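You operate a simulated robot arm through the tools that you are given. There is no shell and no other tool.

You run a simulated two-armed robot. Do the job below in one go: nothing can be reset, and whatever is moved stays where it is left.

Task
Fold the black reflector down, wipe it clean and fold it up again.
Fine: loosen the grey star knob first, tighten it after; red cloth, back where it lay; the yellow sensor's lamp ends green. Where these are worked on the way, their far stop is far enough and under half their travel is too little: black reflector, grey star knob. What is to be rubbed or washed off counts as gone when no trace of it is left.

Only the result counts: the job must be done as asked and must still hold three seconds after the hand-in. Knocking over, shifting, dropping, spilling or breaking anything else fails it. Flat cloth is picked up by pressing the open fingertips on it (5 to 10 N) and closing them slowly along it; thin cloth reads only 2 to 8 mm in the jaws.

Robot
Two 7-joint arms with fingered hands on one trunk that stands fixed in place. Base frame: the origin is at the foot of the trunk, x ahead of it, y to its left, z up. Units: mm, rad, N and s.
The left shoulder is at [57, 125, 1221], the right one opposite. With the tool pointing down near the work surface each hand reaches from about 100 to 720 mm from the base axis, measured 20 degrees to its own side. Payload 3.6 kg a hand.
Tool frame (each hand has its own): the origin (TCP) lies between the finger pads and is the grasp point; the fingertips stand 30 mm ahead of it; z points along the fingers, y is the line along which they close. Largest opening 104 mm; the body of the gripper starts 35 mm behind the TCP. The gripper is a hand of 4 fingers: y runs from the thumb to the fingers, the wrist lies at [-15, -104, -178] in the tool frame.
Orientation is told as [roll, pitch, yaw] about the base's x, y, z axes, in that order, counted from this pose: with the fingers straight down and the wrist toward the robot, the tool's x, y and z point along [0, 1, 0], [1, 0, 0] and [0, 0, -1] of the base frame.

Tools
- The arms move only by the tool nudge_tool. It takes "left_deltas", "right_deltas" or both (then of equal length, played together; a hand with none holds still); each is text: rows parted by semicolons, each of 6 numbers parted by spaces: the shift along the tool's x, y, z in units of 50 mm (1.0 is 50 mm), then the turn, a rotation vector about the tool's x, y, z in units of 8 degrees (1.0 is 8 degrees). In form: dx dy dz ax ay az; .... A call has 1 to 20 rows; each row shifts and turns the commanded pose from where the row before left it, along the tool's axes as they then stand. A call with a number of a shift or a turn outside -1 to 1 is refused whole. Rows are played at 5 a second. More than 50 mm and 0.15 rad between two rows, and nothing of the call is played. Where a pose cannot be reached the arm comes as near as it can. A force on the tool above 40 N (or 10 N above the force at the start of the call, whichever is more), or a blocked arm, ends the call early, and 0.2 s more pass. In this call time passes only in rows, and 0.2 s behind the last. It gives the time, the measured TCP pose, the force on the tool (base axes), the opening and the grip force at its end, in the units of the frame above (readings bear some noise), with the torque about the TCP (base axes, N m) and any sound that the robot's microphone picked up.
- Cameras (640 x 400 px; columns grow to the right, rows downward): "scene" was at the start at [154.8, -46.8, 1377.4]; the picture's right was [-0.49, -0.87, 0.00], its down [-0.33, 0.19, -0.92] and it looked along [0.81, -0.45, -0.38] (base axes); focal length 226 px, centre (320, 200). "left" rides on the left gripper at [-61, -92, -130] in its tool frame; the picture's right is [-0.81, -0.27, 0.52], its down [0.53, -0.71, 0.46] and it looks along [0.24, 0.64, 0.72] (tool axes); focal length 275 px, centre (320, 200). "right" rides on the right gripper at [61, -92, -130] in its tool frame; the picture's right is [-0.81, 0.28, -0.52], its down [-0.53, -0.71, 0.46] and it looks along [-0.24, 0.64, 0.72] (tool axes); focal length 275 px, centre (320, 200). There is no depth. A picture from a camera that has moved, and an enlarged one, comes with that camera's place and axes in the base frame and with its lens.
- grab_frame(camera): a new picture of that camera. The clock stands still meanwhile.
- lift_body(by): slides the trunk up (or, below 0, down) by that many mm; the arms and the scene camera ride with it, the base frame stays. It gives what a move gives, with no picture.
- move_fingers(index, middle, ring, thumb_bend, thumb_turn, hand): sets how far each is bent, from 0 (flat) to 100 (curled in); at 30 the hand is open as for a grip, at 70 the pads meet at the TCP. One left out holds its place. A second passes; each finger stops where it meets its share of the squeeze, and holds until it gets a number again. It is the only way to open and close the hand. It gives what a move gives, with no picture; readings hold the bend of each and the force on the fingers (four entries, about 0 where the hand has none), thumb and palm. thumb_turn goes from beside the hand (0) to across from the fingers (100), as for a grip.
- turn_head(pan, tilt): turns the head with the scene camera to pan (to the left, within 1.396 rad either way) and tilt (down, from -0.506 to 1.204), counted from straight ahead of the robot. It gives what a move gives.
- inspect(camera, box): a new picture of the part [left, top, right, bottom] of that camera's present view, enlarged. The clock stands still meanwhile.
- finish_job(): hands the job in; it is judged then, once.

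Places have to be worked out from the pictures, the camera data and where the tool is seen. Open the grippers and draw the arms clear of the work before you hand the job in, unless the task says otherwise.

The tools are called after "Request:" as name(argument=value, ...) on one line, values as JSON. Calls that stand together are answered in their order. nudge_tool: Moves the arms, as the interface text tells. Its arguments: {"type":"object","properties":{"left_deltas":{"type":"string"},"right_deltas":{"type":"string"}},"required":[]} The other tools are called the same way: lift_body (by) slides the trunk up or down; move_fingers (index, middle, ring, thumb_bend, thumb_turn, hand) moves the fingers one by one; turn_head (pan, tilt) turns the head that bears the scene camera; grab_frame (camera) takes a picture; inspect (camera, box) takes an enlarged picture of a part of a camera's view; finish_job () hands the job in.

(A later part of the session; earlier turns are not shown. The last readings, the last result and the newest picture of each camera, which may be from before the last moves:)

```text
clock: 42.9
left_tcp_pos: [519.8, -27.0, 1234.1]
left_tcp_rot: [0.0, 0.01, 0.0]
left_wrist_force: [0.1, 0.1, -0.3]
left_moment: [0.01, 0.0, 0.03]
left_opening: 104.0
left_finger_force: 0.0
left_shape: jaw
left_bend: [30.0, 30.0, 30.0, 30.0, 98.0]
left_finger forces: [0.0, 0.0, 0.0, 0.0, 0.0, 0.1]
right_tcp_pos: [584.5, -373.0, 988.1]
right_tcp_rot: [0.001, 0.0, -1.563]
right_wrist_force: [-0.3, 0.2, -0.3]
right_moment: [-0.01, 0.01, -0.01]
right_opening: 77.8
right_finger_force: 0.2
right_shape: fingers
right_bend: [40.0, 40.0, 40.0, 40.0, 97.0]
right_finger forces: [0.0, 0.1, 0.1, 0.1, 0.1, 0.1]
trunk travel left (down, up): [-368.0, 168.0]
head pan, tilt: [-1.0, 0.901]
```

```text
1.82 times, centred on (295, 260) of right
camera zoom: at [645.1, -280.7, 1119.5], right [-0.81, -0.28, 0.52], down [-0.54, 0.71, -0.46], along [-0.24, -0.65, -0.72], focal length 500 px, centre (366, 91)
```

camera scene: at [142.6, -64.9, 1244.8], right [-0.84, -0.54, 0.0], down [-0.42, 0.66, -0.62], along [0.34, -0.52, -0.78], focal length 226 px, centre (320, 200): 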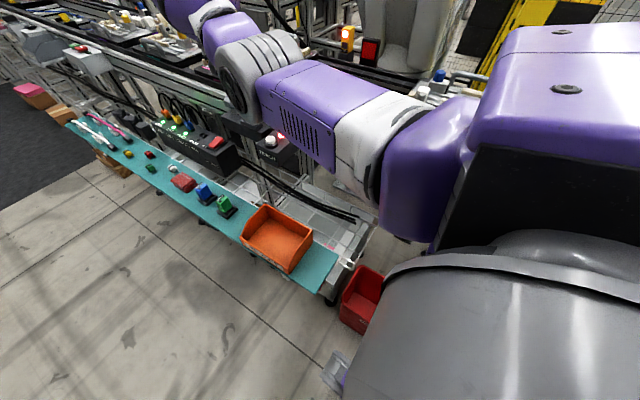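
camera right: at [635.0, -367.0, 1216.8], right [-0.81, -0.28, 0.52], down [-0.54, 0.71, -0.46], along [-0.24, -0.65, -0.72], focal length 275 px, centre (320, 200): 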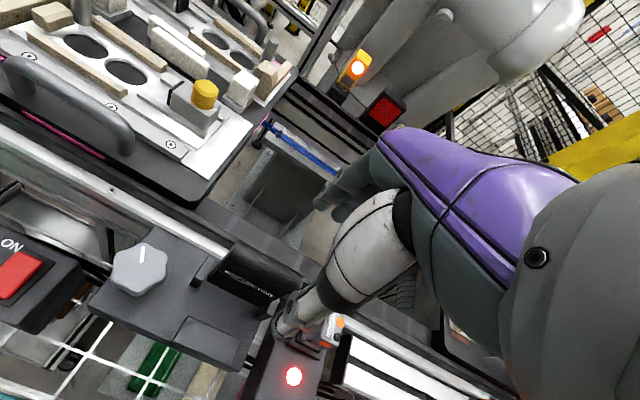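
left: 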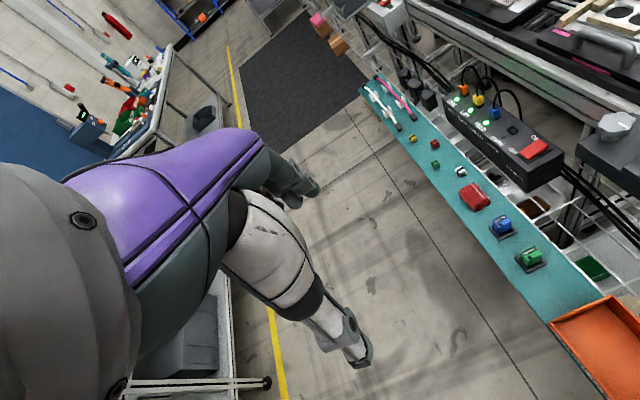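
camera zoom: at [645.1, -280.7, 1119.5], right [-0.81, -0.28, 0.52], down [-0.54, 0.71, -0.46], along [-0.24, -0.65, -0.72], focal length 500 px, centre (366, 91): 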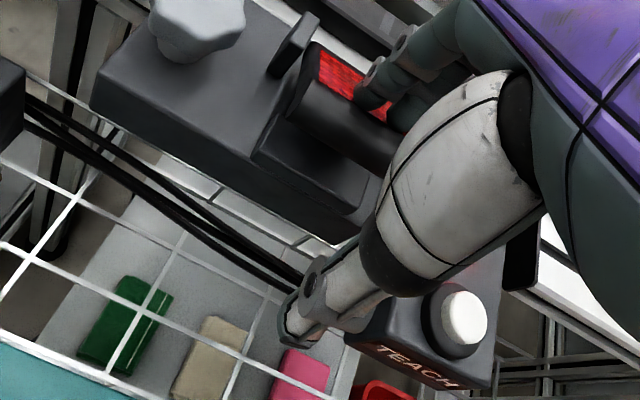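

The reflector has tipped over by itself, its red face now up and handle toward the rest block. I raise the hand straight up to see whether it is fully down and where the dirt is.

Request:
nudge_tool(right_deltas="0 0 -0.5 0 0 0;0 0 -0.8 0 0 0;0 0 -0.8 0 0 0;0 0 0 0 0 0")

Request:
inspect(camera="right", box=[150, 130, 400, 330])

Request:
grab_frame(camera="scene")

```text
clock: 43.9
left_tcp_pos: [521.0, -27.6, 1234.8]
left_tcp_rot: [0.002, 0.011, 0.001]
left_wrist_force: [0.5, 0.2, 0.9]
left_moment: [0.03, 0.0, 0.01]
left_opening: 103.7
left_finger_force: 0.1
left_shape: jaw
left_bend: [30.0, 30.0, 30.0, 30.0, 98.0]
left_finger forces: [0.0, 0.0, 0.0, 0.0, 0.1, 0.1]
right_tcp_pos: [584.4, -373.9, 1095.4]
right_tcp_rot: [0.0, -0.002, -1.566]
right_wrist_force: [0.6, 0.3, -0.9]
right_moment: [-0.04, -0.03, -0.02]
right_opening: 78.1
right_finger_force: 0.0
right_shape: fingers
right_bend: [40.0, 40.0, 40.0, 40.0, 97.0]
right_finger forces: [0.0, 0.0, 0.1, 0.0, 0.0, 0.1]
trunk travel left (down, up): [-368.0, 168.0]
head pan, tilt: [-1.0, 0.901]
```

```text
2.00 times, centred on (275, 230) of right
camera zoom: at [644.7, -281.7, 1226.5], right [-0.81, -0.28, 0.52], down [-0.54, 0.71, -0.46], along [-0.24, -0.65, -0.72], focal length 551 px, centre (410, 140)
```

zoom: 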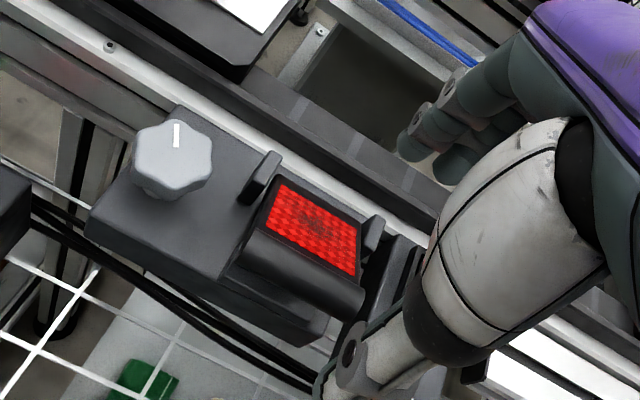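

```text
taken
camera scene: at [142.7, -64.9, 1244.7], right [-0.84, -0.54, 0.0], down [-0.42, 0.66, -0.62], along [0.34, -0.52, -0.78], focal length 226 px, centre (320, 200)
```

scene: 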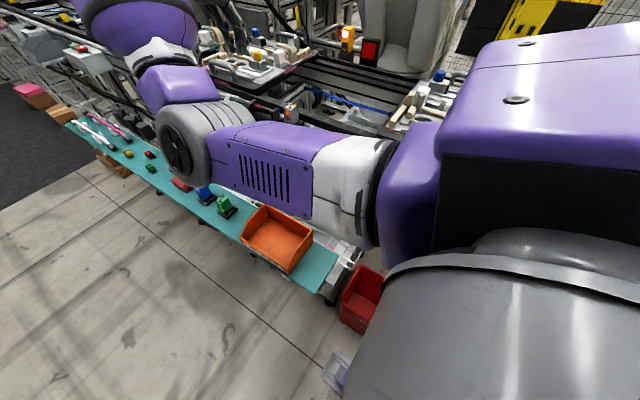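

The reflector lies down with a dark smudge on the red face. I zoom in on it.

Request:
inspect(camera="right", box=[240, 190, 350, 300])

```text
3.64 times, centred on (295, 245) of right
camera zoom: at [644.7, -281.7, 1226.5], right [-0.81, -0.28, 0.52], down [-0.54, 0.71, -0.46], along [-0.24, -0.65, -0.72], focal length 1001 px, centre (411, 36)
```

zoom: 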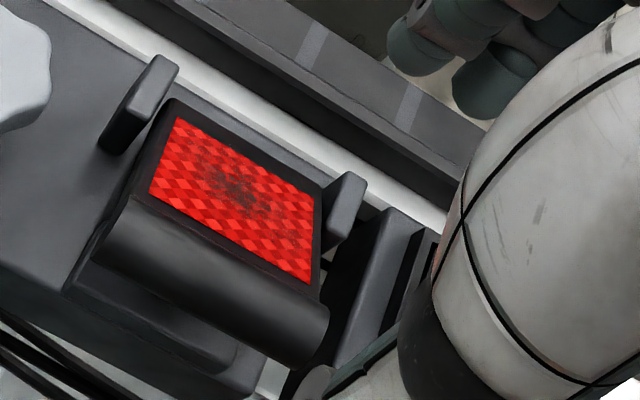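

From the ray geometry the reflector has stayed at about 45–50°, held by friction, not yet fully down. I go back behind the handle and continue pushing along the arc.

Request:
nudge_tool(right_deltas="0 0.06 0.7 0 0 0;0 0 0.7 0 0 0;0 0 0.5 0 0 0;0 0 0.2 0 0 0;0 -0.15 0.05 0 0 0;0 -0.15 0.13 0 0 0;0 -0.1 0.15 0 0 0;0 -0.08 0.17 0 0 0;0 0 0.17 0 0 0")

Request:
inspect(camera="right", box=[190, 150, 400, 370])

```text
clock: 45.9
left_tcp_pos: [519.4, -26.5, 1234.8]
left_tcp_rot: [0.003, 0.01, -0.001]
left_wrist_force: [0.0, 0.0, 0.0]
left_moment: [0.0, -0.02, -0.02]
left_opening: 103.7
left_finger_force: 0.0
left_shape: jaw
left_bend: [30.0, 30.0, 30.0, 30.0, 98.0]
left_finger forces: [0.0, 0.1, 0.0, 0.1, 0.0, 0.1]
right_tcp_pos: [583.8, -353.2, 955.8]
right_tcp_rot: [0.002, 0.0, -1.565]
right_wrist_force: [0.0, -0.7, 0.8]
right_moment: [-0.02, 0.01, 0.05]
right_opening: 78.0
right_finger_force: 0.0
right_shape: fingers
right_bend: [40.0, 40.0, 40.0, 40.0, 97.0]
right_finger forces: [0.0, 0.1, 0.0, 0.0, 0.0, 0.0]
trunk travel left (down, up): [-368.0, 168.0]
head pan, tilt: [-1.0, 0.901]
```

```text
1.82 times, centred on (295, 260) of right
camera zoom: at [644.2, -260.8, 1087.1], right [-0.81, -0.28, 0.52], down [-0.54, 0.71, -0.46], along [-0.24, -0.65, -0.72], focal length 500 px, centre (366, 91)
```

zoom: 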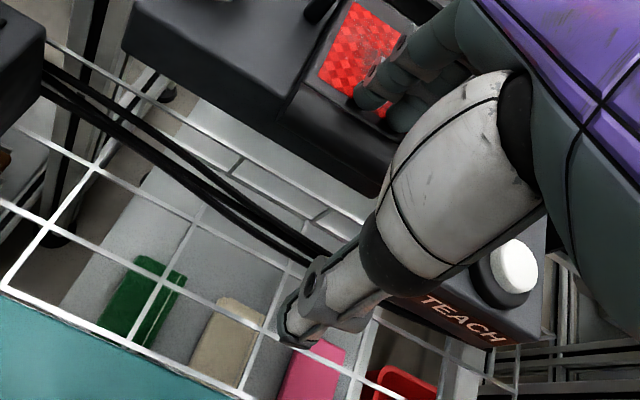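

The reflector now lies nearly flat with its face up. I press lightly downward to make sure it reaches its stop.

Request:
nudge_tool(right_deltas="0 0 0.08 0 0 0;0 0 0.08 0 0 0;0 0 0.08 0 0 0")

```text
clock: 46.7
left_tcp_pos: [517.7, -26.2, 1235.7]
left_tcp_rot: [0.002, 0.007, 0.0]
left_wrist_force: [0.0, 0.3, -0.6]
left_moment: [-0.03, 0.0, 0.01]
left_opening: 103.7
left_finger_force: 0.0
left_shape: jaw
left_bend: [30.0, 30.0, 30.0, 30.0, 98.0]
left_finger forces: [0.0, 0.0, 0.1, 0.0, 0.0, 0.0]
right_tcp_pos: [582.0, -352.3, 951.2]
right_tcp_rot: [0.012, -0.011, -1.564]
right_wrist_force: [2.9, 0.1, 35.7]
right_moment: [-1.7, 0.29, 0.09]
right_opening: 78.3
right_finger_force: 18.0
right_shape: fingers
right_bend: [40.0, 35.0, 40.0, 40.0, 97.0]
right_finger forces: [2.1, 34.0, 0.0, 0.1, 0.0, 0.0]
trunk travel left (down, up): [-368.0, 168.0]
head pan, tilt: [-1.0, 0.901]
```

It presses firmly against its stop (36 N at tip height ≈921), so it is fully down. I back off upward.

Request:
nudge_tool(right_deltas="0 0 -0.3 0 0 0;0 0 -0.6 0 0 0;0 0 -0.8 0 0 0;0 0 -0.8 0 0 0;0 0 -0.5 0 0 0;0 0 0 0 0 0")

Request:
inspect(camera="right", box=[200, 120, 400, 300])

```text
clock: 48.1
left_tcp_pos: [520.3, -27.3, 1234.4]
left_tcp_rot: [0.002, 0.01, 0.001]
left_wrist_force: [-0.7, 0.4, -0.6]
left_moment: [0.0, -0.01, 0.01]
left_opening: 103.5
left_finger_force: 0.1
left_shape: jaw
left_bend: [30.0, 30.0, 30.0, 30.0, 98.0]
left_finger forces: [0.0, 0.1, 0.1, 0.0, 0.1, 0.0]
right_tcp_pos: [582.6, -351.5, 1092.7]
right_tcp_rot: [0.001, 0.0, -1.563]
right_wrist_force: [-0.7, -0.2, 0.8]
right_moment: [0.0, 0.01, 0.01]
right_opening: 77.8
right_finger_force: 0.0
right_shape: fingers
right_bend: [40.0, 40.0, 40.0, 40.0, 97.0]
right_finger forces: [0.0, 0.1, 0.0, 0.0, 0.0, 0.0]
trunk travel left (down, up): [-368.0, 168.0]
head pan, tilt: [-1.0, 0.901]
```

```text
2.22 times, centred on (300, 210) of right
camera zoom: at [643.3, -260.4, 1224.5], right [-0.81, -0.28, 0.52], down [-0.54, 0.71, -0.46], along [-0.24, -0.65, -0.72], focal length 612 px, centre (364, 178)
```

zoom: 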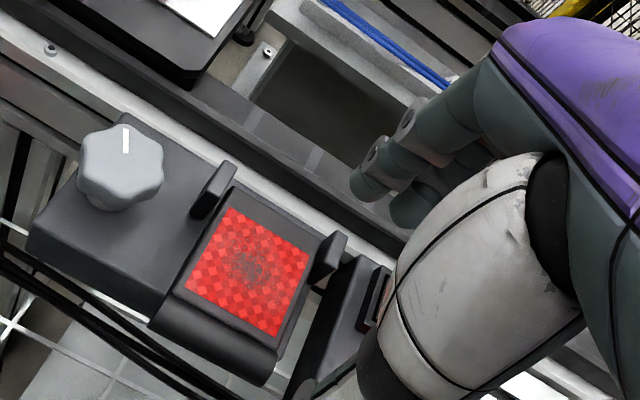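

The reflector is flat: red face spans about x 557–612, y -457…-400, z≈918, smudge near [587, -430]. Next I fetch the cloth: move the hand over to above the shelf side and turn it to yaw 0.

Request:
nudge_tool(right_deltas="0 -0.68 0 0 0 0;0 -0.68 0 0 0 0;0 -0.68 0 0 0 0;0 0 0 0 0 -0.94;0 0 0 0 0 -0.94;0 0 0 0 0 -0.94;0 0 0 0 0 -0.94;0 0 0 0 0 -0.94;0 0 0 0 0 -0.94;0 0 0 0 0 -0.94;0 0 0 0 0 -0.94;0 0 0 0 0 -0.94;0 0 0 0 0 -0.94;0 0 0 0 0 -0.94;0 0 0 0 0 -0.9;0 0 0 0 0 0")

Request:
grab_frame(camera="right")

Request:
grab_frame(camera="scene")

```text
clock: 51.5
left_tcp_pos: [519.8, -26.9, 1235.1]
left_tcp_rot: [0.001, 0.01, 0.0]
left_wrist_force: [-0.2, -0.4, -0.3]
left_moment: [0.01, 0.0, 0.05]
left_opening: 103.5
left_finger_force: 0.0
left_shape: jaw
left_bend: [30.0, 30.0, 30.0, 30.0, 98.0]
left_finger forces: [0.0, 0.0, 0.0, 0.0, 0.0, 0.1]
right_tcp_pos: [582.5, -251.1, 1094.0]
right_tcp_rot: [-0.001, 0.001, 0.007]
right_wrist_force: [-0.6, -0.4, -0.1]
right_moment: [-0.02, -0.01, -0.04]
right_opening: 77.9
right_finger_force: 0.0
right_shape: fingers
right_bend: [40.0, 40.0, 40.0, 40.0, 97.0]
right_finger forces: [0.0, 0.0, 0.1, 0.0, 0.1, 0.1]
trunk travel left (down, up): [-368.0, 168.0]
head pan, tilt: [-1.0, 0.901]
```

```text
taken
camera right: at [490.0, -190.2, 1224.7], right [0.28, -0.81, 0.52], down [-0.71, -0.54, -0.46], along [0.65, -0.24, -0.72], focal length 275 px, centre (320, 200)
```

right: 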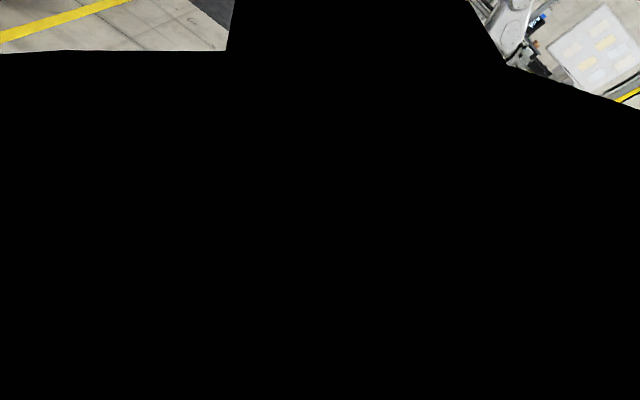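

```text
taken
camera scene: at [142.4, -64.8, 1244.8], right [-0.84, -0.54, 0.0], down [-0.42, 0.66, -0.62], along [0.34, -0.52, -0.78], focal length 226 px, centre (320, 200)
```

scene: 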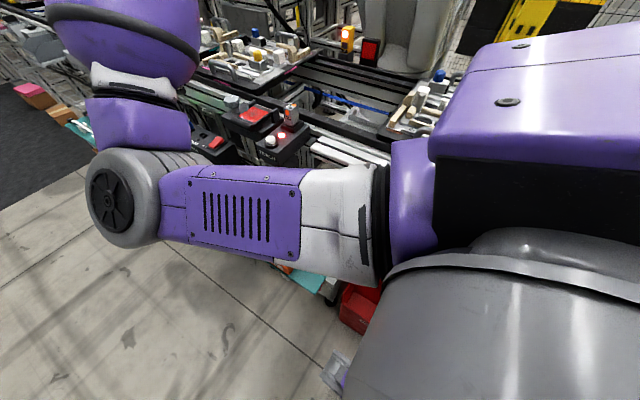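

The right camera is blocked by something very near it in this pose. I check with the left camera what is around the right hand before moving on.

Request:
grab_frame(camera="left")

Request:
inspect(camera="scene", box=[0, 0, 320, 200])

```text
taken
camera left: at [430.0, -89.3, 1364.6], right [-0.28, -0.81, -0.52], down [-0.72, 0.53, -0.45], along [0.64, 0.24, -0.73], focal length 275 px, centre (320, 200)
```

left: 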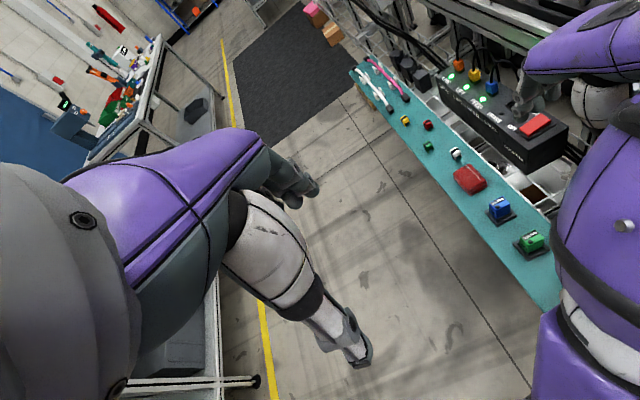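

```text
2.00 times, centred on (160, 100) of scene
camera zoom: at [142.4, -64.8, 1244.8], right [-0.84, -0.54, 0.0], down [-0.42, 0.66, -0.62], along [0.34, -0.52, -0.78], focal length 451 px, centre (640, 400)
```

zoom: 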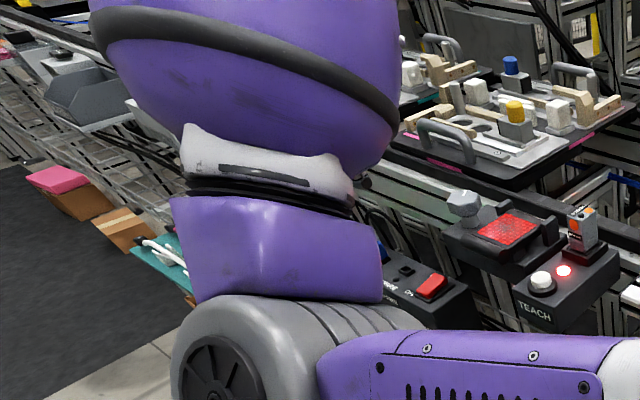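

The right camera is hidden by its own forearm in this pose; the left camera sees the cloth well. I enlarge the left view on the cloth to pin down its place.

Request:
inspect(camera="left", box=[400, 120, 560, 260])

Request:
inspect(camera="left", box=[440, 155, 500, 200])

```text
2.86 times, centred on (480, 190) of left
camera zoom: at [430.0, -89.3, 1364.6], right [-0.28, -0.81, -0.52], down [-0.72, 0.53, -0.45], along [0.64, 0.24, -0.73], focal length 786 px, centre (-137, 229)
```

zoom: 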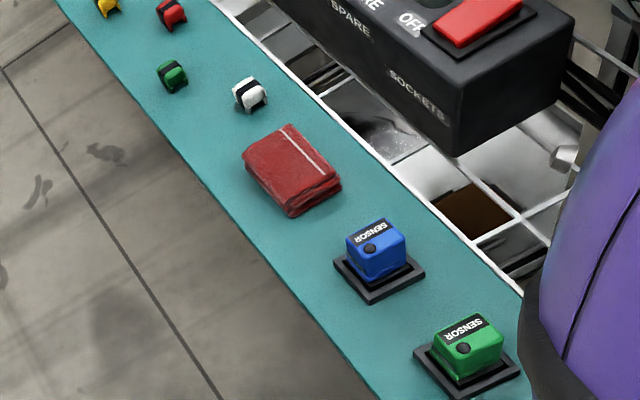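

```text
8.89 times, centred on (470, 178) of left
camera zoom: at [430.0, -89.3, 1364.6], right [-0.28, -0.81, -0.52], down [-0.72, 0.53, -0.45], along [0.64, 0.24, -0.73], focal length 2447 px, centre (-1013, 400)
```

zoom: 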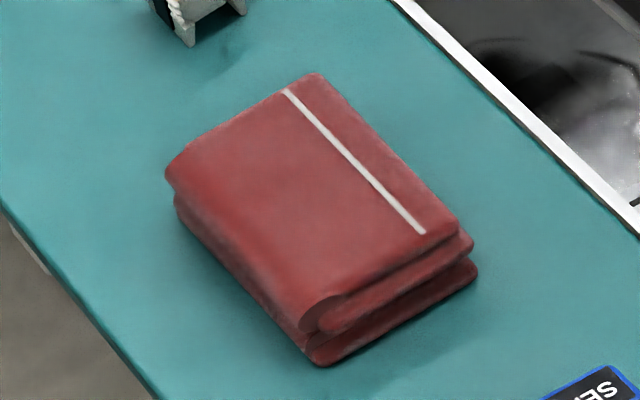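

Combining all views the cloth's top is near [797, -250, 700]. I test the trunk with a small step (hand high and free) to understand how the hands move with it.

Request:
lift_body(by=-50)

Request:
grab_frame(camera="scene")

```text
clock: 52.5
left_tcp_pos: [520.0, -26.9, 1185.0]
left_tcp_rot: [0.002, 0.01, 0.001]
left_wrist_force: [-0.8, 0.6, 0.0]
left_moment: [-0.02, -0.03, 0.04]
left_opening: 103.9
left_finger_force: 0.1
left_shape: jaw
left_bend: [30.0, 30.0, 30.0, 30.0, 98.0]
left_finger forces: [0.0, 0.0, 0.0, 0.0, 0.0, 0.1]
right_tcp_pos: [583.0, -251.3, 1043.4]
right_tcp_rot: [-0.001, 0.0, 0.006]
right_wrist_force: [-0.9, -0.8, 0.6]
right_moment: [0.01, -0.05, 0.01]
right_opening: 77.9
right_finger_force: 0.2
right_shape: fingers
right_bend: [40.0, 40.0, 40.0, 40.0, 97.0]
right_finger forces: [0.1, 0.0, 0.0, 0.0, 0.1, 0.0]
trunk travel left (down, up): [-318.0, 218.0]
head pan, tilt: [-1.0, 0.901]
```

```text
taken
camera scene: at [152.8, -64.7, 1196.1], right [-0.84, -0.54, 0.0], down [-0.42, 0.66, -0.62], along [0.34, -0.52, -0.78], focal length 226 px, centre (320, 200)
```

scene: 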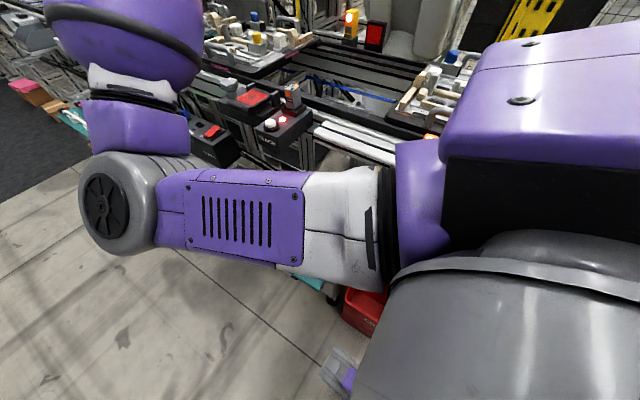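

The trunk moves cleanly: hands ride down, x and y held. I lower another 100 mm and look again.

Request:
lift_body(by=-100)

Request:
grab_frame(camera="scene")

Request:
grab_frame(camera="left")

```text
clock: 53.8
left_tcp_pos: [519.5, -26.7, 1084.4]
left_tcp_rot: [0.001, 0.009, 0.002]
left_wrist_force: [-0.5, 0.0, 0.9]
left_moment: [-0.03, -0.05, 0.01]
left_opening: 103.8
left_finger_force: 0.1
left_shape: jaw
left_bend: [30.0, 30.0, 30.0, 30.0, 98.0]
left_finger forces: [0.1, 0.0, 0.0, 0.1, 0.1, 0.0]
right_tcp_pos: [590.7, -251.1, 928.3]
right_tcp_rot: [0.0, 0.029, 0.006]
right_wrist_force: [-0.3, 0.9, -0.1]
right_moment: [0.0, 0.02, 0.01]
right_opening: 78.1
right_finger_force: 0.1
right_shape: fingers
right_bend: [40.0, 40.0, 40.0, 40.0, 97.0]
right_finger forces: [0.0, 0.0, 0.0, 0.0, 0.1, 0.1]
trunk travel left (down, up): [-218.0, 318.0]
head pan, tilt: [-1.0, 0.901]
```

```text
taken
camera scene: at [178.2, -64.8, 1095.9], right [-0.84, -0.54, 0.0], down [-0.42, 0.66, -0.62], along [0.34, -0.52, -0.78], focal length 226 px, centre (320, 200)
```

scene: 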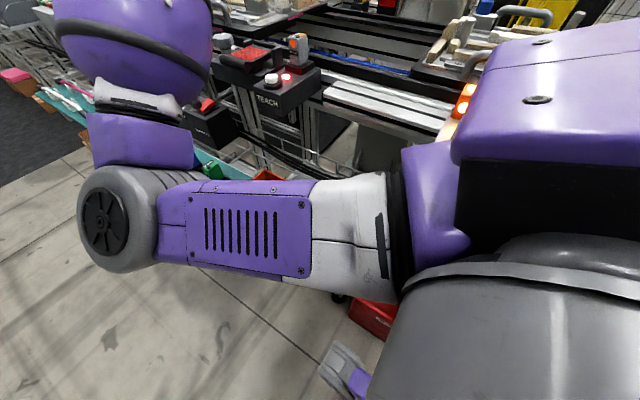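

```text
taken
camera left: at [429.5, -89.3, 1214.9], right [-0.28, -0.81, -0.52], down [-0.72, 0.53, -0.45], along [0.64, 0.24, -0.73], focal length 275 px, centre (320, 200)
```

left: 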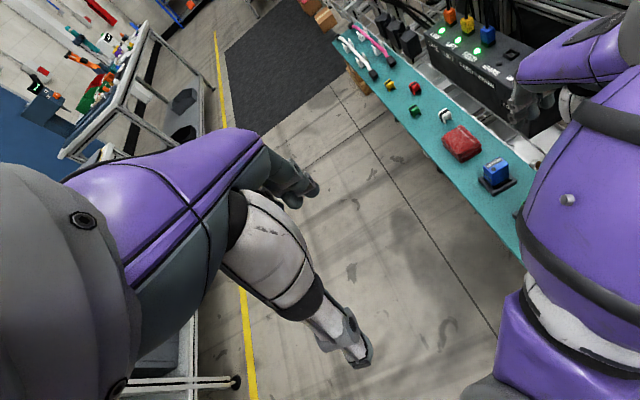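

The hand is now at z 928 with a small tilt. I measure the cloth again from the lower left camera for a better fix.

Request:
inspect(camera="left", box=[400, 90, 540, 220])

Request:
inspect(camera="scene", box=[200, 20, 340, 130])

```text
3.08 times, centred on (470, 155) of left
camera zoom: at [429.5, -89.3, 1214.9], right [-0.28, -0.81, -0.52], down [-0.72, 0.53, -0.45], along [0.64, 0.24, -0.73], focal length 847 px, centre (-142, 338)
```

zoom: 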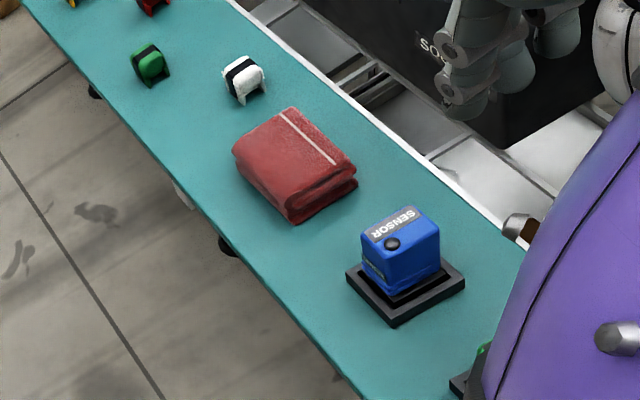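

```text
3.64 times, centred on (270, 75) of scene
camera zoom: at [178.2, -64.8, 1095.9], right [-0.84, -0.54, 0.0], down [-0.42, 0.66, -0.62], along [0.34, -0.52, -0.78], focal length 820 px, centre (502, 654)
```

zoom: 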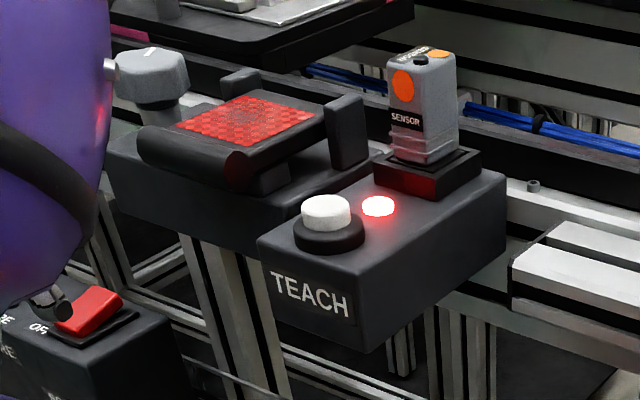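

The reflector lies flat on its rest block and everything there is intact. I move the right hand forward and down toward a hover point before the cloth, levelling it.

Request:
nudge_tool(right_deltas="0 0.75 0.3 -0.21 0 0;0 0.75 0.3 0 0 0;0 0.75 0.3 0 0 0;0 0.75 0.3 0 0 0;0 0 0 0 0 0")

Request:
grab_frame(camera="left")

Request:
grab_frame(camera="right")

```text
clock: 55.0
left_tcp_pos: [520.0, -27.6, 1084.1]
left_tcp_rot: [0.0, 0.012, 0.001]
left_wrist_force: [-0.3, -0.2, 0.0]
left_moment: [0.01, 0.02, -0.02]
left_opening: 103.6
left_finger_force: 0.1
left_shape: jaw
left_bend: [30.0, 30.0, 30.0, 30.0, 98.0]
left_finger forces: [0.0, 0.1, 0.0, 0.0, 0.0, 0.0]
right_tcp_pos: [740.1, -250.7, 865.9]
right_tcp_rot: [-0.001, 0.003, 0.005]
right_wrist_force: [0.0, -0.6, -0.4]
right_moment: [0.01, 0.01, 0.01]
right_opening: 77.7
right_finger_force: 0.1
right_shape: fingers
right_bend: [40.0, 40.0, 40.0, 40.0, 97.0]
right_finger forces: [0.0, 0.0, 0.0, 0.1, 0.0, 0.0]
trunk travel left (down, up): [-218.0, 318.0]
head pan, tilt: [-1.0, 0.901]
```

```text
taken
camera left: at [429.9, -89.3, 1214.6], right [-0.28, -0.81, -0.52], down [-0.72, 0.53, -0.45], along [0.64, 0.24, -0.73], focal length 275 px, centre (320, 200)
```

left: 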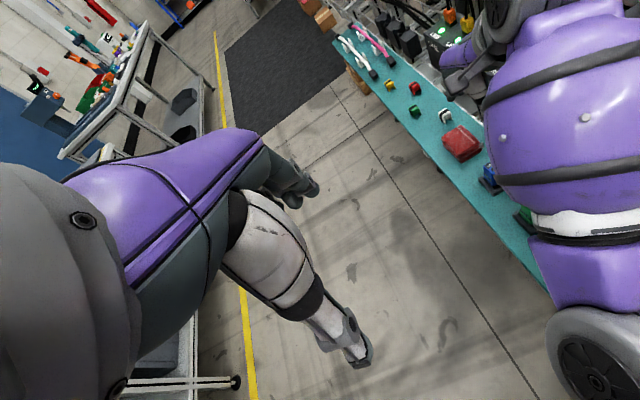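

```text
taken
camera right: at [648.1, -190.9, 997.5], right [0.28, -0.81, 0.52], down [-0.71, -0.54, -0.45], along [0.64, -0.24, -0.73], focal length 275 px, centre (320, 200)
```

right: 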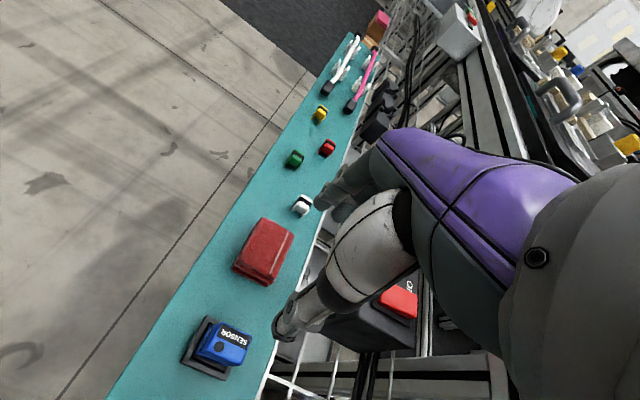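

Now the right camera sees the cloth clearly. I enlarge it to measure its outline relative to the hand.

Request:
inspect(camera="right", box=[170, 180, 350, 390])

```text
1.90 times, centred on (260, 285) of right
camera zoom: at [648.1, -190.9, 997.5], right [0.28, -0.81, 0.52], down [-0.71, -0.54, -0.45], along [0.64, -0.24, -0.73], focal length 524 px, centre (434, 38)
```

zoom: 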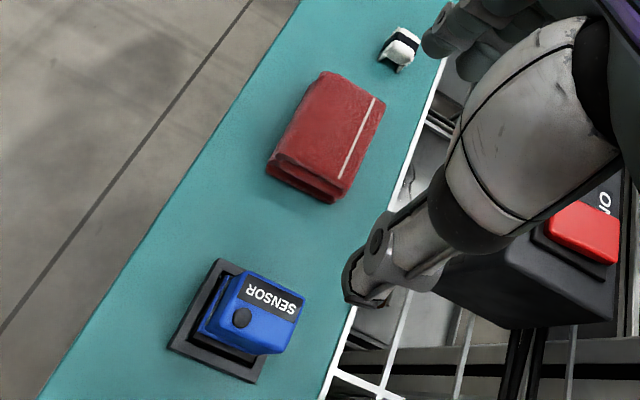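

The cloth spans about x 768–835, y -226…-270, centre [801, -247]. I set a 42 mm opening and hover above its centre to check reach.

Request:
move_fingers(hand="right", index=54, middle=54, ring=54, thumb_bend=54)

Request:
nudge_tool(right_deltas="0.035 0.61 0.5 0 0 0;0.035 0.61 0.5 0 0 0;0 0 0.4 0 0 0;0 0 0 0 0 0")

Request:
inspect(camera="right", box=[170, 180, 400, 390])

Request:
grab_frame(camera="left")

```text
clock: 56.0
left_tcp_pos: [520.2, -26.4, 1083.8]
left_tcp_rot: [-0.001, 0.011, 0.001]
left_wrist_force: [-0.5, 0.0, 0.4]
left_moment: [0.01, 0.01, -0.01]
left_opening: 103.8
left_finger_force: 0.1
left_shape: jaw
left_bend: [30.0, 30.0, 30.0, 30.0, 98.0]
left_finger forces: [0.0, 0.0, 0.0, 0.0, 0.0, 0.1]
right_tcp_pos: [739.5, -251.6, 865.7]
right_tcp_rot: [0.001, 0.002, 0.005]
right_wrist_force: [0.2, -0.1, 0.3]
right_moment: [-0.02, 0.0, -0.04]
right_opening: 42.2
right_finger_force: 0.1
right_shape: fingers
right_bend: [54.0, 54.0, 54.0, 54.0, 97.0]
right_finger forces: [0.1, 0.0, 0.0, 0.0, 0.1, 0.0]
trunk travel left (down, up): [-218.0, 318.0]
head pan, tilt: [-1.0, 0.901]
```

```text
clock: 57.0
left_tcp_pos: [519.1, -26.9, 1084.9]
left_tcp_rot: [-0.001, 0.012, 0.0]
left_wrist_force: [0.3, -0.1, -0.3]
left_moment: [0.03, 0.0, -0.01]
left_opening: 103.6
left_finger_force: 0.0
left_shape: jaw
left_bend: [30.0, 30.0, 30.0, 30.0, 98.0]
left_finger forces: [0.0, 0.0, 0.1, 0.0, 0.0, 0.0]
right_tcp_pos: [799.9, -247.8, 795.6]
right_tcp_rot: [-0.001, 0.0, 0.003]
right_wrist_force: [0.1, -0.5, 0.1]
right_moment: [0.04, 0.02, -0.03]
right_opening: 42.2
right_finger_force: 0.0
right_shape: fingers
right_bend: [54.0, 54.0, 54.0, 54.0, 97.0]
right_finger forces: [0.0, 0.1, 0.1, 0.0, 0.0, 0.0]
trunk travel left (down, up): [-218.0, 318.0]
head pan, tilt: [-1.0, 0.901]
```

```text
1.90 times, centred on (285, 285) of right
camera zoom: at [706.9, -186.2, 926.7], right [0.28, -0.81, 0.52], down [-0.71, -0.54, -0.45], along [0.65, -0.24, -0.72], focal length 524 px, centre (387, 38)
```

zoom: 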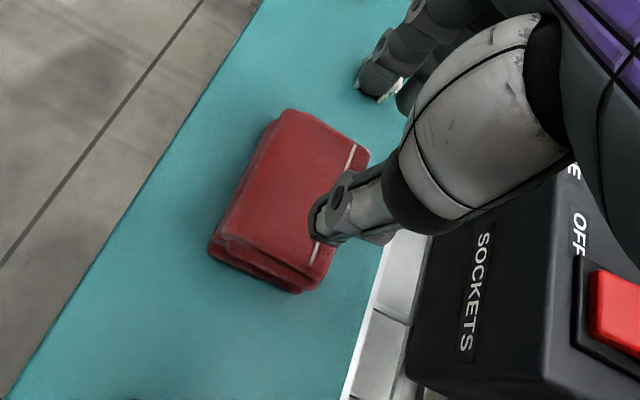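

```text
taken
camera left: at [429.8, -89.3, 1214.7], right [-0.28, -0.81, -0.52], down [-0.72, 0.53, -0.45], along [0.64, 0.24, -0.73], focal length 275 px, centre (320, 200)
```

left: 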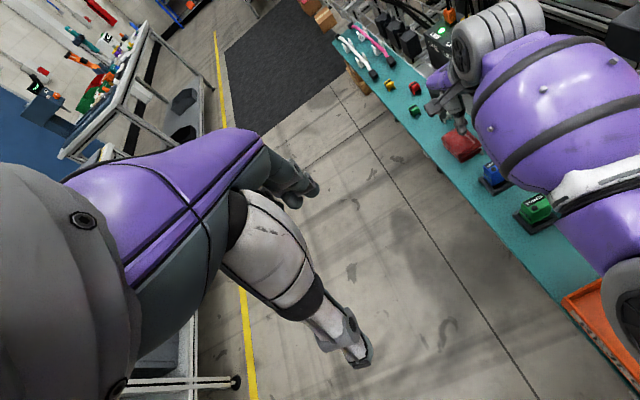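

Reach is fine: TCP at [800, -248, 796], both fingertip rows above the cloth pad. I lower in steps toward contact.

Request:
nudge_tool(right_deltas="0 0 0.25 0 0 0;0 0 0.25 0 0 0;0 0 0.2 0 0 0;0 0 0.1 0 0 0;0 0 0 0 0 0")

Request:
inspect(camera="right", box=[170, 180, 400, 390])

```text
clock: 58.2
left_tcp_pos: [519.2, -27.2, 1084.3]
left_tcp_rot: [0.0, 0.009, -0.001]
left_wrist_force: [-0.5, -1.6, 1.6]
left_moment: [0.02, 0.01, 0.02]
left_opening: 103.9
left_finger_force: 0.0
left_shape: jaw
left_bend: [30.0, 30.0, 30.0, 30.0, 98.0]
left_finger forces: [0.0, 0.0, 0.0, 0.0, 0.1, 0.0]
right_tcp_pos: [800.2, -248.1, 755.4]
right_tcp_rot: [-0.001, 0.002, 0.006]
right_wrist_force: [0.2, 0.0, 1.7]
right_moment: [-0.01, -0.03, -0.02]
right_opening: 42.1
right_finger_force: 0.0
right_shape: fingers
right_bend: [54.0, 54.0, 54.0, 54.0, 97.0]
right_finger forces: [0.0, 0.0, 0.0, 0.0, 0.0, 0.1]
trunk travel left (down, up): [-218.0, 318.0]
head pan, tilt: [-1.0, 0.901]
```

```text
1.90 times, centred on (285, 285) of right
camera zoom: at [707.7, -186.4, 886.4], right [0.28, -0.81, 0.52], down [-0.71, -0.54, -0.45], along [0.64, -0.24, -0.73], focal length 524 px, centre (387, 38)
```

zoom: 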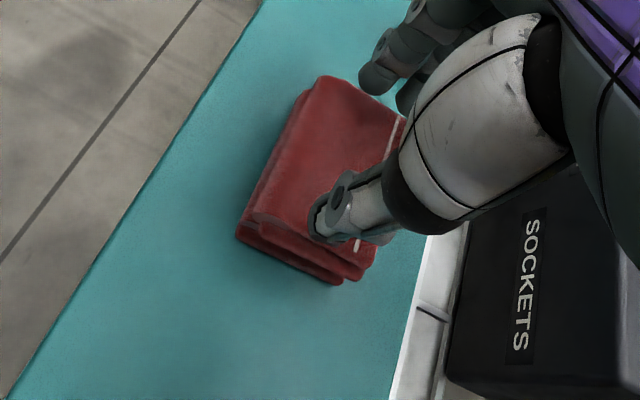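

Tips are about at the cloth top (1.7 N may be first touch). I continue in 3 mm steps.

Request:
nudge_tool(right_deltas="0 0 0.06 0 0 0;0 0 0.06 0 0 0")

```text
clock: 58.8
left_tcp_pos: [519.7, -27.8, 1084.6]
left_tcp_rot: [0.0, 0.012, 0.001]
left_wrist_force: [0.4, 0.3, -0.3]
left_moment: [-0.01, 0.03, -0.01]
left_opening: 103.7
left_finger_force: 0.1
left_shape: jaw
left_bend: [30.0, 30.0, 30.0, 30.0, 98.0]
left_finger forces: [0.0, 0.0, 0.0, 0.1, 0.0, 0.1]
right_tcp_pos: [799.7, -246.6, 749.6]
right_tcp_rot: [-0.001, 0.001, 0.006]
right_wrist_force: [-0.5, 0.3, -1.0]
right_moment: [0.01, 0.02, 0.0]
right_opening: 42.1
right_finger_force: 0.0
right_shape: fingers
right_bend: [54.0, 54.0, 54.0, 54.0, 97.0]
right_finger forces: [0.0, 0.1, 0.1, 0.1, 0.0, 0.0]
trunk travel left (down, up): [-218.0, 318.0]
head pan, tilt: [-1.0, 0.901]
```

No contact yet at tip height ≈720. I continue with more 3–4 mm steps.

Request:
nudge_tool(right_deltas="0 0 0.08 0 0 0;0 0 0.08 0 0 0")

```text
clock: 59.4
left_tcp_pos: [519.1, -27.8, 1084.8]
left_tcp_rot: [0.001, 0.009, 0.0]
left_wrist_force: [-0.1, -0.7, 0.9]
left_moment: [-0.01, 0.04, 0.0]
left_opening: 103.7
left_finger_force: 0.1
left_shape: jaw
left_bend: [30.0, 30.0, 30.0, 30.0, 98.0]
left_finger forces: [0.1, 0.0, 0.0, 0.0, 0.0, 0.1]
right_tcp_pos: [800.7, -246.5, 743.6]
right_tcp_rot: [0.0, -0.002, 0.006]
right_wrist_force: [0.9, 0.2, 6.7]
right_moment: [-0.07, -0.2, -0.01]
right_opening: 41.8
right_finger_force: 3.3
right_shape: fingers
right_bend: [54.0, 53.0, 54.0, 54.0, 97.0]
right_finger forces: [0.0, 6.6, 0.1, 0.0, 0.0, 0.1]
trunk travel left (down, up): [-218.0, 318.0]
head pan, tilt: [-1.0, 0.901]
```

The middle finger touches with 6.7 N but the thumb carries nothing. I tilt the hand slightly so the thumb goes lower and see whether both press.

Request:
nudge_tool(right_deltas="0 0 0 -0.4 0 0;0 0 0.02 -0.3 0 0")

Request:
inspect(camera="right", box=[170, 180, 400, 390])

```text
clock: 60.0
left_tcp_pos: [517.5, -27.1, 1084.8]
left_tcp_rot: [-0.001, 0.008, 0.0]
left_wrist_force: [0.3, -0.4, 0.0]
left_moment: [0.02, 0.04, -0.02]
left_opening: 103.7
left_finger_force: 0.0
left_shape: jaw
left_bend: [30.0, 30.0, 30.0, 30.0, 98.0]
left_finger forces: [0.1, 0.1, 0.0, 0.1, 0.0, 0.1]
right_tcp_pos: [800.0, -246.1, 746.3]
right_tcp_rot: [0.0, -0.106, 0.003]
right_wrist_force: [-1.4, -0.3, 23.1]
right_moment: [0.16, 0.87, 0.04]
right_opening: 43.7
right_finger_force: 11.8
right_shape: fingers
right_bend: [54.0, 54.0, 54.0, 53.0, 98.0]
right_finger forces: [0.0, 0.0, 0.0, 0.0, 23.2, 0.0]
trunk travel left (down, up): [-218.0, 318.0]
head pan, tilt: [-1.0, 0.901]
```

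```text
1.90 times, centred on (285, 285) of right
camera zoom: at [694.4, -185.6, 866.5], right [0.22, -0.81, 0.54], down [-0.66, -0.54, -0.53], along [0.72, -0.24, -0.65], focal length 524 px, centre (387, 38)
```

zoom: 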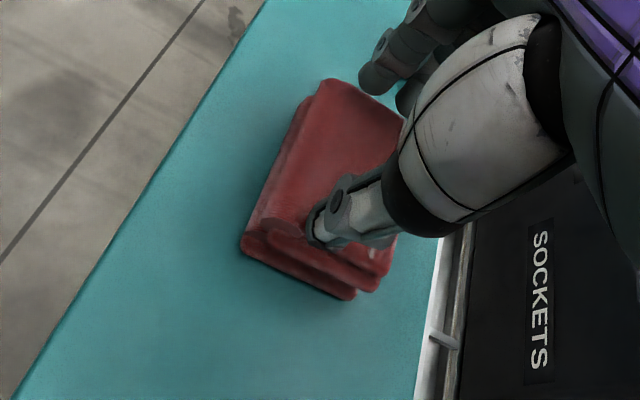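

Now only the thumb presses (23 N), so the balance lies between. I tilt about two thirds back.

Request:
nudge_tool(right_deltas="0 0 -0.03 0.25 0 0;0 0 0 0.24 0 0")

```text
clock: 60.6
left_tcp_pos: [519.5, -26.2, 1084.0]
left_tcp_rot: [0.0, 0.008, 0.002]
left_wrist_force: [-0.2, -0.1, 0.4]
left_moment: [0.01, 0.02, 0.01]
left_opening: 103.7
left_finger_force: 0.1
left_shape: jaw
left_bend: [30.0, 30.0, 30.0, 30.0, 98.0]
left_finger forces: [0.1, 0.0, 0.1, 0.1, 0.1, 0.0]
right_tcp_pos: [799.4, -247.3, 744.2]
right_tcp_rot: [-0.001, -0.029, 0.007]
right_wrist_force: [1.0, 0.3, 15.9]
right_moment: [0.09, 0.27, -0.02]
right_opening: 40.9
right_finger_force: 7.7
right_shape: fingers
right_bend: [54.0, 54.0, 54.0, 55.0, 97.0]
right_finger forces: [0.1, 3.0, 0.0, 0.0, 12.5, 0.1]
trunk travel left (down, up): [-218.0, 318.0]
head pan, tilt: [-1.0, 0.901]
```

Both press now (thumb 12.5, middle 3 N); total is a bit high. I ease up about 1 mm and tilt a hair.

Request:
nudge_tool(right_deltas="0 0 -0.016 0.09 0 0")

```text
clock: 61.0
left_tcp_pos: [519.6, -27.1, 1083.5]
left_tcp_rot: [-0.001, 0.009, 0.001]
left_wrist_force: [0.4, 1.2, -0.1]
left_moment: [0.02, 0.01, -0.02]
left_opening: 103.6
left_finger_force: 0.0
left_shape: jaw
left_bend: [30.0, 30.0, 30.0, 30.0, 98.0]
left_finger forces: [0.0, 0.0, 0.0, 0.0, 0.1, 0.0]
right_tcp_pos: [799.6, -246.0, 743.0]
right_tcp_rot: [-0.002, -0.013, 0.005]
right_wrist_force: [1.4, -1.5, 9.8]
right_moment: [-0.14, -0.3, -0.02]
right_opening: 41.2
right_finger_force: 4.9
right_shape: fingers
right_bend: [54.0, 53.0, 54.0, 54.0, 97.0]
right_finger forces: [0.0, 8.9, 0.0, 0.1, 0.4, 0.1]
trunk travel left (down, up): [-218.0, 318.0]
head pan, tilt: [-1.0, 0.901]
```

Total force is now 9.8 N, mostly on the middle finger. I tilt by a small amount back to share it, then begin closing slowly.

Request:
nudge_tool(right_deltas="0 0 0 -0.06 0 0")

Request:
move_fingers(hand="right", index=57, middle=57, ring=57, thumb_bend=57)

```text
clock: 61.4
left_tcp_pos: [519.3, -26.3, 1083.5]
left_tcp_rot: [0.001, 0.008, 0.003]
left_wrist_force: [0.9, -0.2, -0.3]
left_moment: [0.02, 0.06, 0.0]
left_opening: 104.0
left_finger_force: 0.1
left_shape: jaw
left_bend: [30.0, 30.0, 30.0, 30.0, 98.0]
left_finger forces: [0.1, 0.1, 0.0, 0.1, 0.0, 0.0]
right_tcp_pos: [799.3, -246.1, 744.0]
right_tcp_rot: [-0.001, -0.023, 0.007]
right_wrist_force: [0.8, 0.0, 6.5]
right_moment: [0.0, -0.07, -0.01]
right_opening: 41.5
right_finger_force: 3.7
right_shape: fingers
right_bend: [54.0, 53.0, 54.0, 54.0, 97.0]
right_finger forces: [0.0, 4.2, 0.0, 0.0, 2.5, 0.0]
trunk travel left (down, up): [-218.0, 318.0]
head pan, tilt: [-1.0, 0.901]
```

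```text
clock: 62.4
left_tcp_pos: [519.7, -27.9, 1083.3]
left_tcp_rot: [0.001, 0.012, 0.0]
left_wrist_force: [0.2, -0.6, -0.3]
left_moment: [-0.01, -0.01, 0.02]
left_opening: 103.2
left_finger_force: 0.1
left_shape: jaw
left_bend: [30.0, 30.0, 30.0, 30.0, 98.0]
left_finger forces: [0.1, 0.0, 0.0, 0.0, 0.0, 0.1]
right_tcp_pos: [799.0, -247.7, 744.5]
right_tcp_rot: [0.001, -0.023, 0.006]
right_wrist_force: [-0.5, -0.3, 4.1]
right_moment: [-0.05, -0.08, 0.03]
right_opening: 37.0
right_finger_force: 1.6
right_shape: fingers
right_bend: [56.0, 55.0, 56.0, 56.0, 97.0]
right_finger forces: [0.1, 3.4, 0.1, 0.0, 0.5, 0.1]
trunk travel left (down, up): [-218.0, 318.0]
head pan, tilt: [-1.0, 0.901]
```

Good balance before (6.5 N), now dropping to 4 N as the fingers close. I add a little downward pressure and go on closing.

Request:
nudge_tool(right_deltas="0 0 0.02 0 0 0")

Request:
move_fingers(hand="right", index=60, middle=60, ring=60, thumb_bend=60)

Request:
inspect(camera="right", box=[170, 180, 400, 390])

```text
clock: 62.8
left_tcp_pos: [520.3, -27.2, 1085.3]
left_tcp_rot: [0.0, 0.008, 0.001]
left_wrist_force: [-0.5, 0.0, 0.1]
left_moment: [-0.01, 0.03, 0.02]
left_opening: 103.9
left_finger_force: 0.1
left_shape: jaw
left_bend: [30.0, 30.0, 30.0, 30.0, 98.0]
left_finger forces: [0.0, 0.0, 0.0, 0.0, 0.0, 0.1]
right_tcp_pos: [800.9, -247.1, 744.3]
right_tcp_rot: [0.0, -0.025, 0.005]
right_wrist_force: [-0.2, 1.0, 4.9]
right_moment: [0.03, -0.02, 0.01]
right_opening: 37.4
right_finger_force: 2.8
right_shape: fingers
right_bend: [56.0, 55.0, 56.0, 56.0, 97.0]
right_finger forces: [0.1, 3.1, 0.1, 0.1, 2.2, 0.0]
trunk travel left (down, up): [-218.0, 318.0]
head pan, tilt: [-1.0, 0.901]
```

```text
clock: 63.8
left_tcp_pos: [519.2, -27.4, 1084.2]
left_tcp_rot: [0.0, 0.009, -0.002]
left_wrist_force: [0.5, 0.0, 0.1]
left_moment: [0.01, 0.01, 0.01]
left_opening: 103.9
left_finger_force: 0.0
left_shape: jaw
left_bend: [30.0, 30.0, 30.0, 30.0, 98.0]
left_finger forces: [0.1, 0.1, 0.1, 0.0, 0.1, 0.0]
right_tcp_pos: [800.2, -247.7, 743.0]
right_tcp_rot: [0.001, -0.025, 0.005]
right_wrist_force: [-1.1, 0.6, 4.0]
right_moment: [0.06, 0.16, -0.01]
right_opening: 27.8
right_finger_force: 2.3
right_shape: fingers
right_bend: [60.0, 60.0, 60.0, 59.0, 97.0]
right_finger forces: [0.0, 0.1, 0.1, 0.0, 4.1, 0.0]
trunk travel left (down, up): [-218.0, 318.0]
head pan, tilt: [-1.0, 0.901]
```

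```text
1.90 times, centred on (285, 285) of right
camera zoom: at [704.6, -186.3, 872.1], right [0.27, -0.81, 0.52], down [-0.7, -0.54, -0.47], along [0.66, -0.24, -0.71], focal length 524 px, centre (387, 38)
```

zoom: 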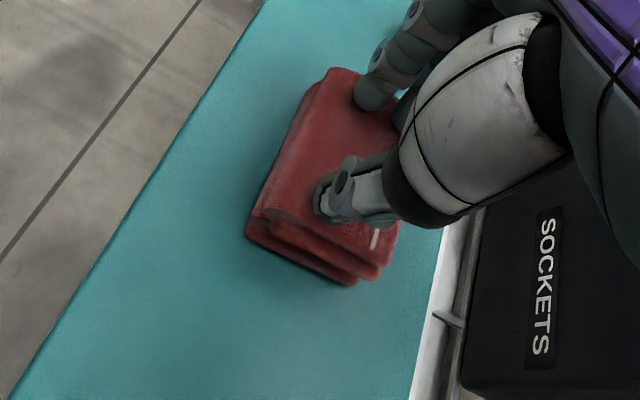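

The middle finger lost contact as it curled. I press about 2 mm lower with a slight tilt to load both sides, then close further.

Request:
nudge_tool(right_deltas="0 0 0.03 0.06 0 0")

```text
clock: 64.2
left_tcp_pos: [517.2, -27.9, 1084.2]
left_tcp_rot: [0.001, 0.009, 0.0]
left_wrist_force: [0.5, 0.5, -0.2]
left_moment: [0.01, -0.03, 0.02]
left_opening: 103.7
left_finger_force: 0.0
left_shape: jaw
left_bend: [30.0, 30.0, 30.0, 30.0, 98.0]
left_finger forces: [0.1, 0.1, 0.1, 0.0, 0.1, 0.0]
right_tcp_pos: [798.9, -247.4, 743.6]
right_tcp_rot: [-0.001, -0.019, 0.006]
right_wrist_force: [-0.2, 0.1, 8.6]
right_moment: [0.05, 0.13, 0.03]
right_opening: 27.9
right_finger_force: 4.8
right_shape: fingers
right_bend: [60.0, 60.0, 60.0, 59.0, 97.0]
right_finger forces: [0.0, 2.3, 0.2, 0.0, 7.1, 0.0]
trunk travel left (down, up): [-218.0, 318.0]
head pan, tilt: [-1.0, 0.901]
```

Both sides press again (8.6 N in total). I keep closing slowly along the cloth.

Request:
move_fingers(hand="right", index=63, middle=63, ring=63, thumb_bend=63)

Request:
nudge_tool(right_deltas="0 0 0.02 0.03 0 0")

```text
clock: 65.2
left_tcp_pos: [518.0, -26.3, 1084.8]
left_tcp_rot: [0.001, 0.009, -0.001]
left_wrist_force: [0.0, 0.5, 0.7]
left_moment: [0.0, -0.03, -0.01]
left_opening: 103.8
left_finger_force: 0.0
left_shape: jaw
left_bend: [30.0, 30.0, 30.0, 30.0, 98.0]
left_finger forces: [0.0, 0.0, 0.1, 0.0, 0.0, 0.1]
right_tcp_pos: [799.6, -246.0, 742.9]
right_tcp_rot: [-0.001, -0.018, 0.005]
right_wrist_force: [-2.3, -0.5, 13.2]
right_moment: [0.07, 0.43, 0.01]
right_opening: 23.2
right_finger_force: 6.5
right_shape: fingers
right_bend: [63.0, 63.0, 63.0, 61.0, 97.0]
right_finger forces: [0.0, 0.0, 0.0, 0.0, 12.8, 0.0]
trunk travel left (down, up): [-218.0, 318.0]
head pan, tilt: [-1.0, 0.901]
```

```text
clock: 65.6
left_tcp_pos: [518.1, -27.2, 1085.0]
left_tcp_rot: [0.001, 0.007, 0.001]
left_wrist_force: [0.3, 0.2, 0.8]
left_moment: [0.02, -0.01, 0.02]
left_opening: 103.7
left_finger_force: 0.1
left_shape: jaw
left_bend: [30.0, 30.0, 30.0, 30.0, 98.0]
left_finger forces: [0.0, 0.1, 0.0, 0.0, 0.0, 0.0]
right_tcp_pos: [799.9, -247.9, 743.7]
right_tcp_rot: [0.001, -0.015, 0.005]
right_wrist_force: [-3.0, -0.8, 16.1]
right_moment: [0.11, 0.53, 0.06]
right_opening: 23.1
right_finger_force: 8.3
right_shape: fingers
right_bend: [63.0, 63.0, 63.0, 61.0, 98.0]
right_finger forces: [0.0, 0.0, 0.0, 0.0, 16.2, 0.1]
trunk travel left (down, up): [-218.0, 318.0]
head pan, tilt: [-1.0, 0.901]
```

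The thumb now carries all the load (16 N). I tilt the fingers lower to balance and ease a little.

Request:
nudge_tool(right_deltas="0 0 -0.02 0.25 0 0")

Request:
inspect(camera="right", box=[170, 180, 400, 390])

```text
clock: 66.0
left_tcp_pos: [518.4, -27.3, 1084.0]
left_tcp_rot: [0.0, 0.009, 0.001]
left_wrist_force: [-0.3, -0.2, 0.0]
left_moment: [-0.01, 0.01, 0.01]
left_opening: 103.8
left_finger_force: 0.0
left_shape: jaw
left_bend: [30.0, 30.0, 30.0, 30.0, 98.0]
left_finger forces: [0.0, 0.0, 0.1, 0.0, 0.0, 0.0]
right_tcp_pos: [798.6, -247.4, 742.8]
right_tcp_rot: [-0.002, 0.02, 0.005]
right_wrist_force: [3.6, -0.4, 14.0]
right_moment: [0.09, -0.34, -0.03]
right_opening: 20.4
right_finger_force: 6.7
right_shape: fingers
right_bend: [62.0, 62.0, 63.0, 63.0, 98.0]
right_finger forces: [11.6, 1.9, 0.1, 0.0, 0.0, 0.1]
trunk travel left (down, up): [-218.0, 318.0]
head pan, tilt: [-1.0, 0.901]
```

```text
1.90 times, centred on (285, 285) of right
camera zoom: at [708.3, -185.6, 875.8], right [0.29, -0.81, 0.51], down [-0.72, -0.54, -0.44], along [0.63, -0.24, -0.74], focal length 524 px, centre (387, 38)
```

zoom: 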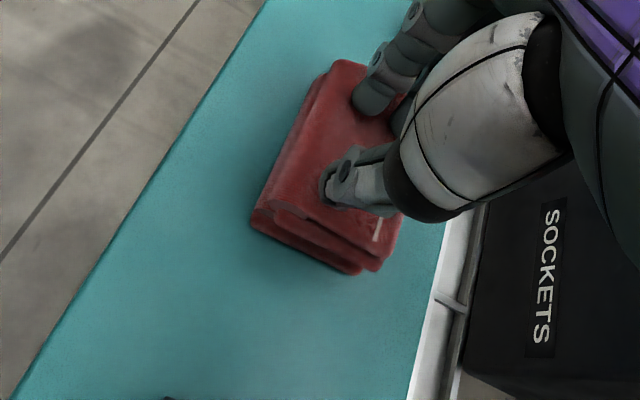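

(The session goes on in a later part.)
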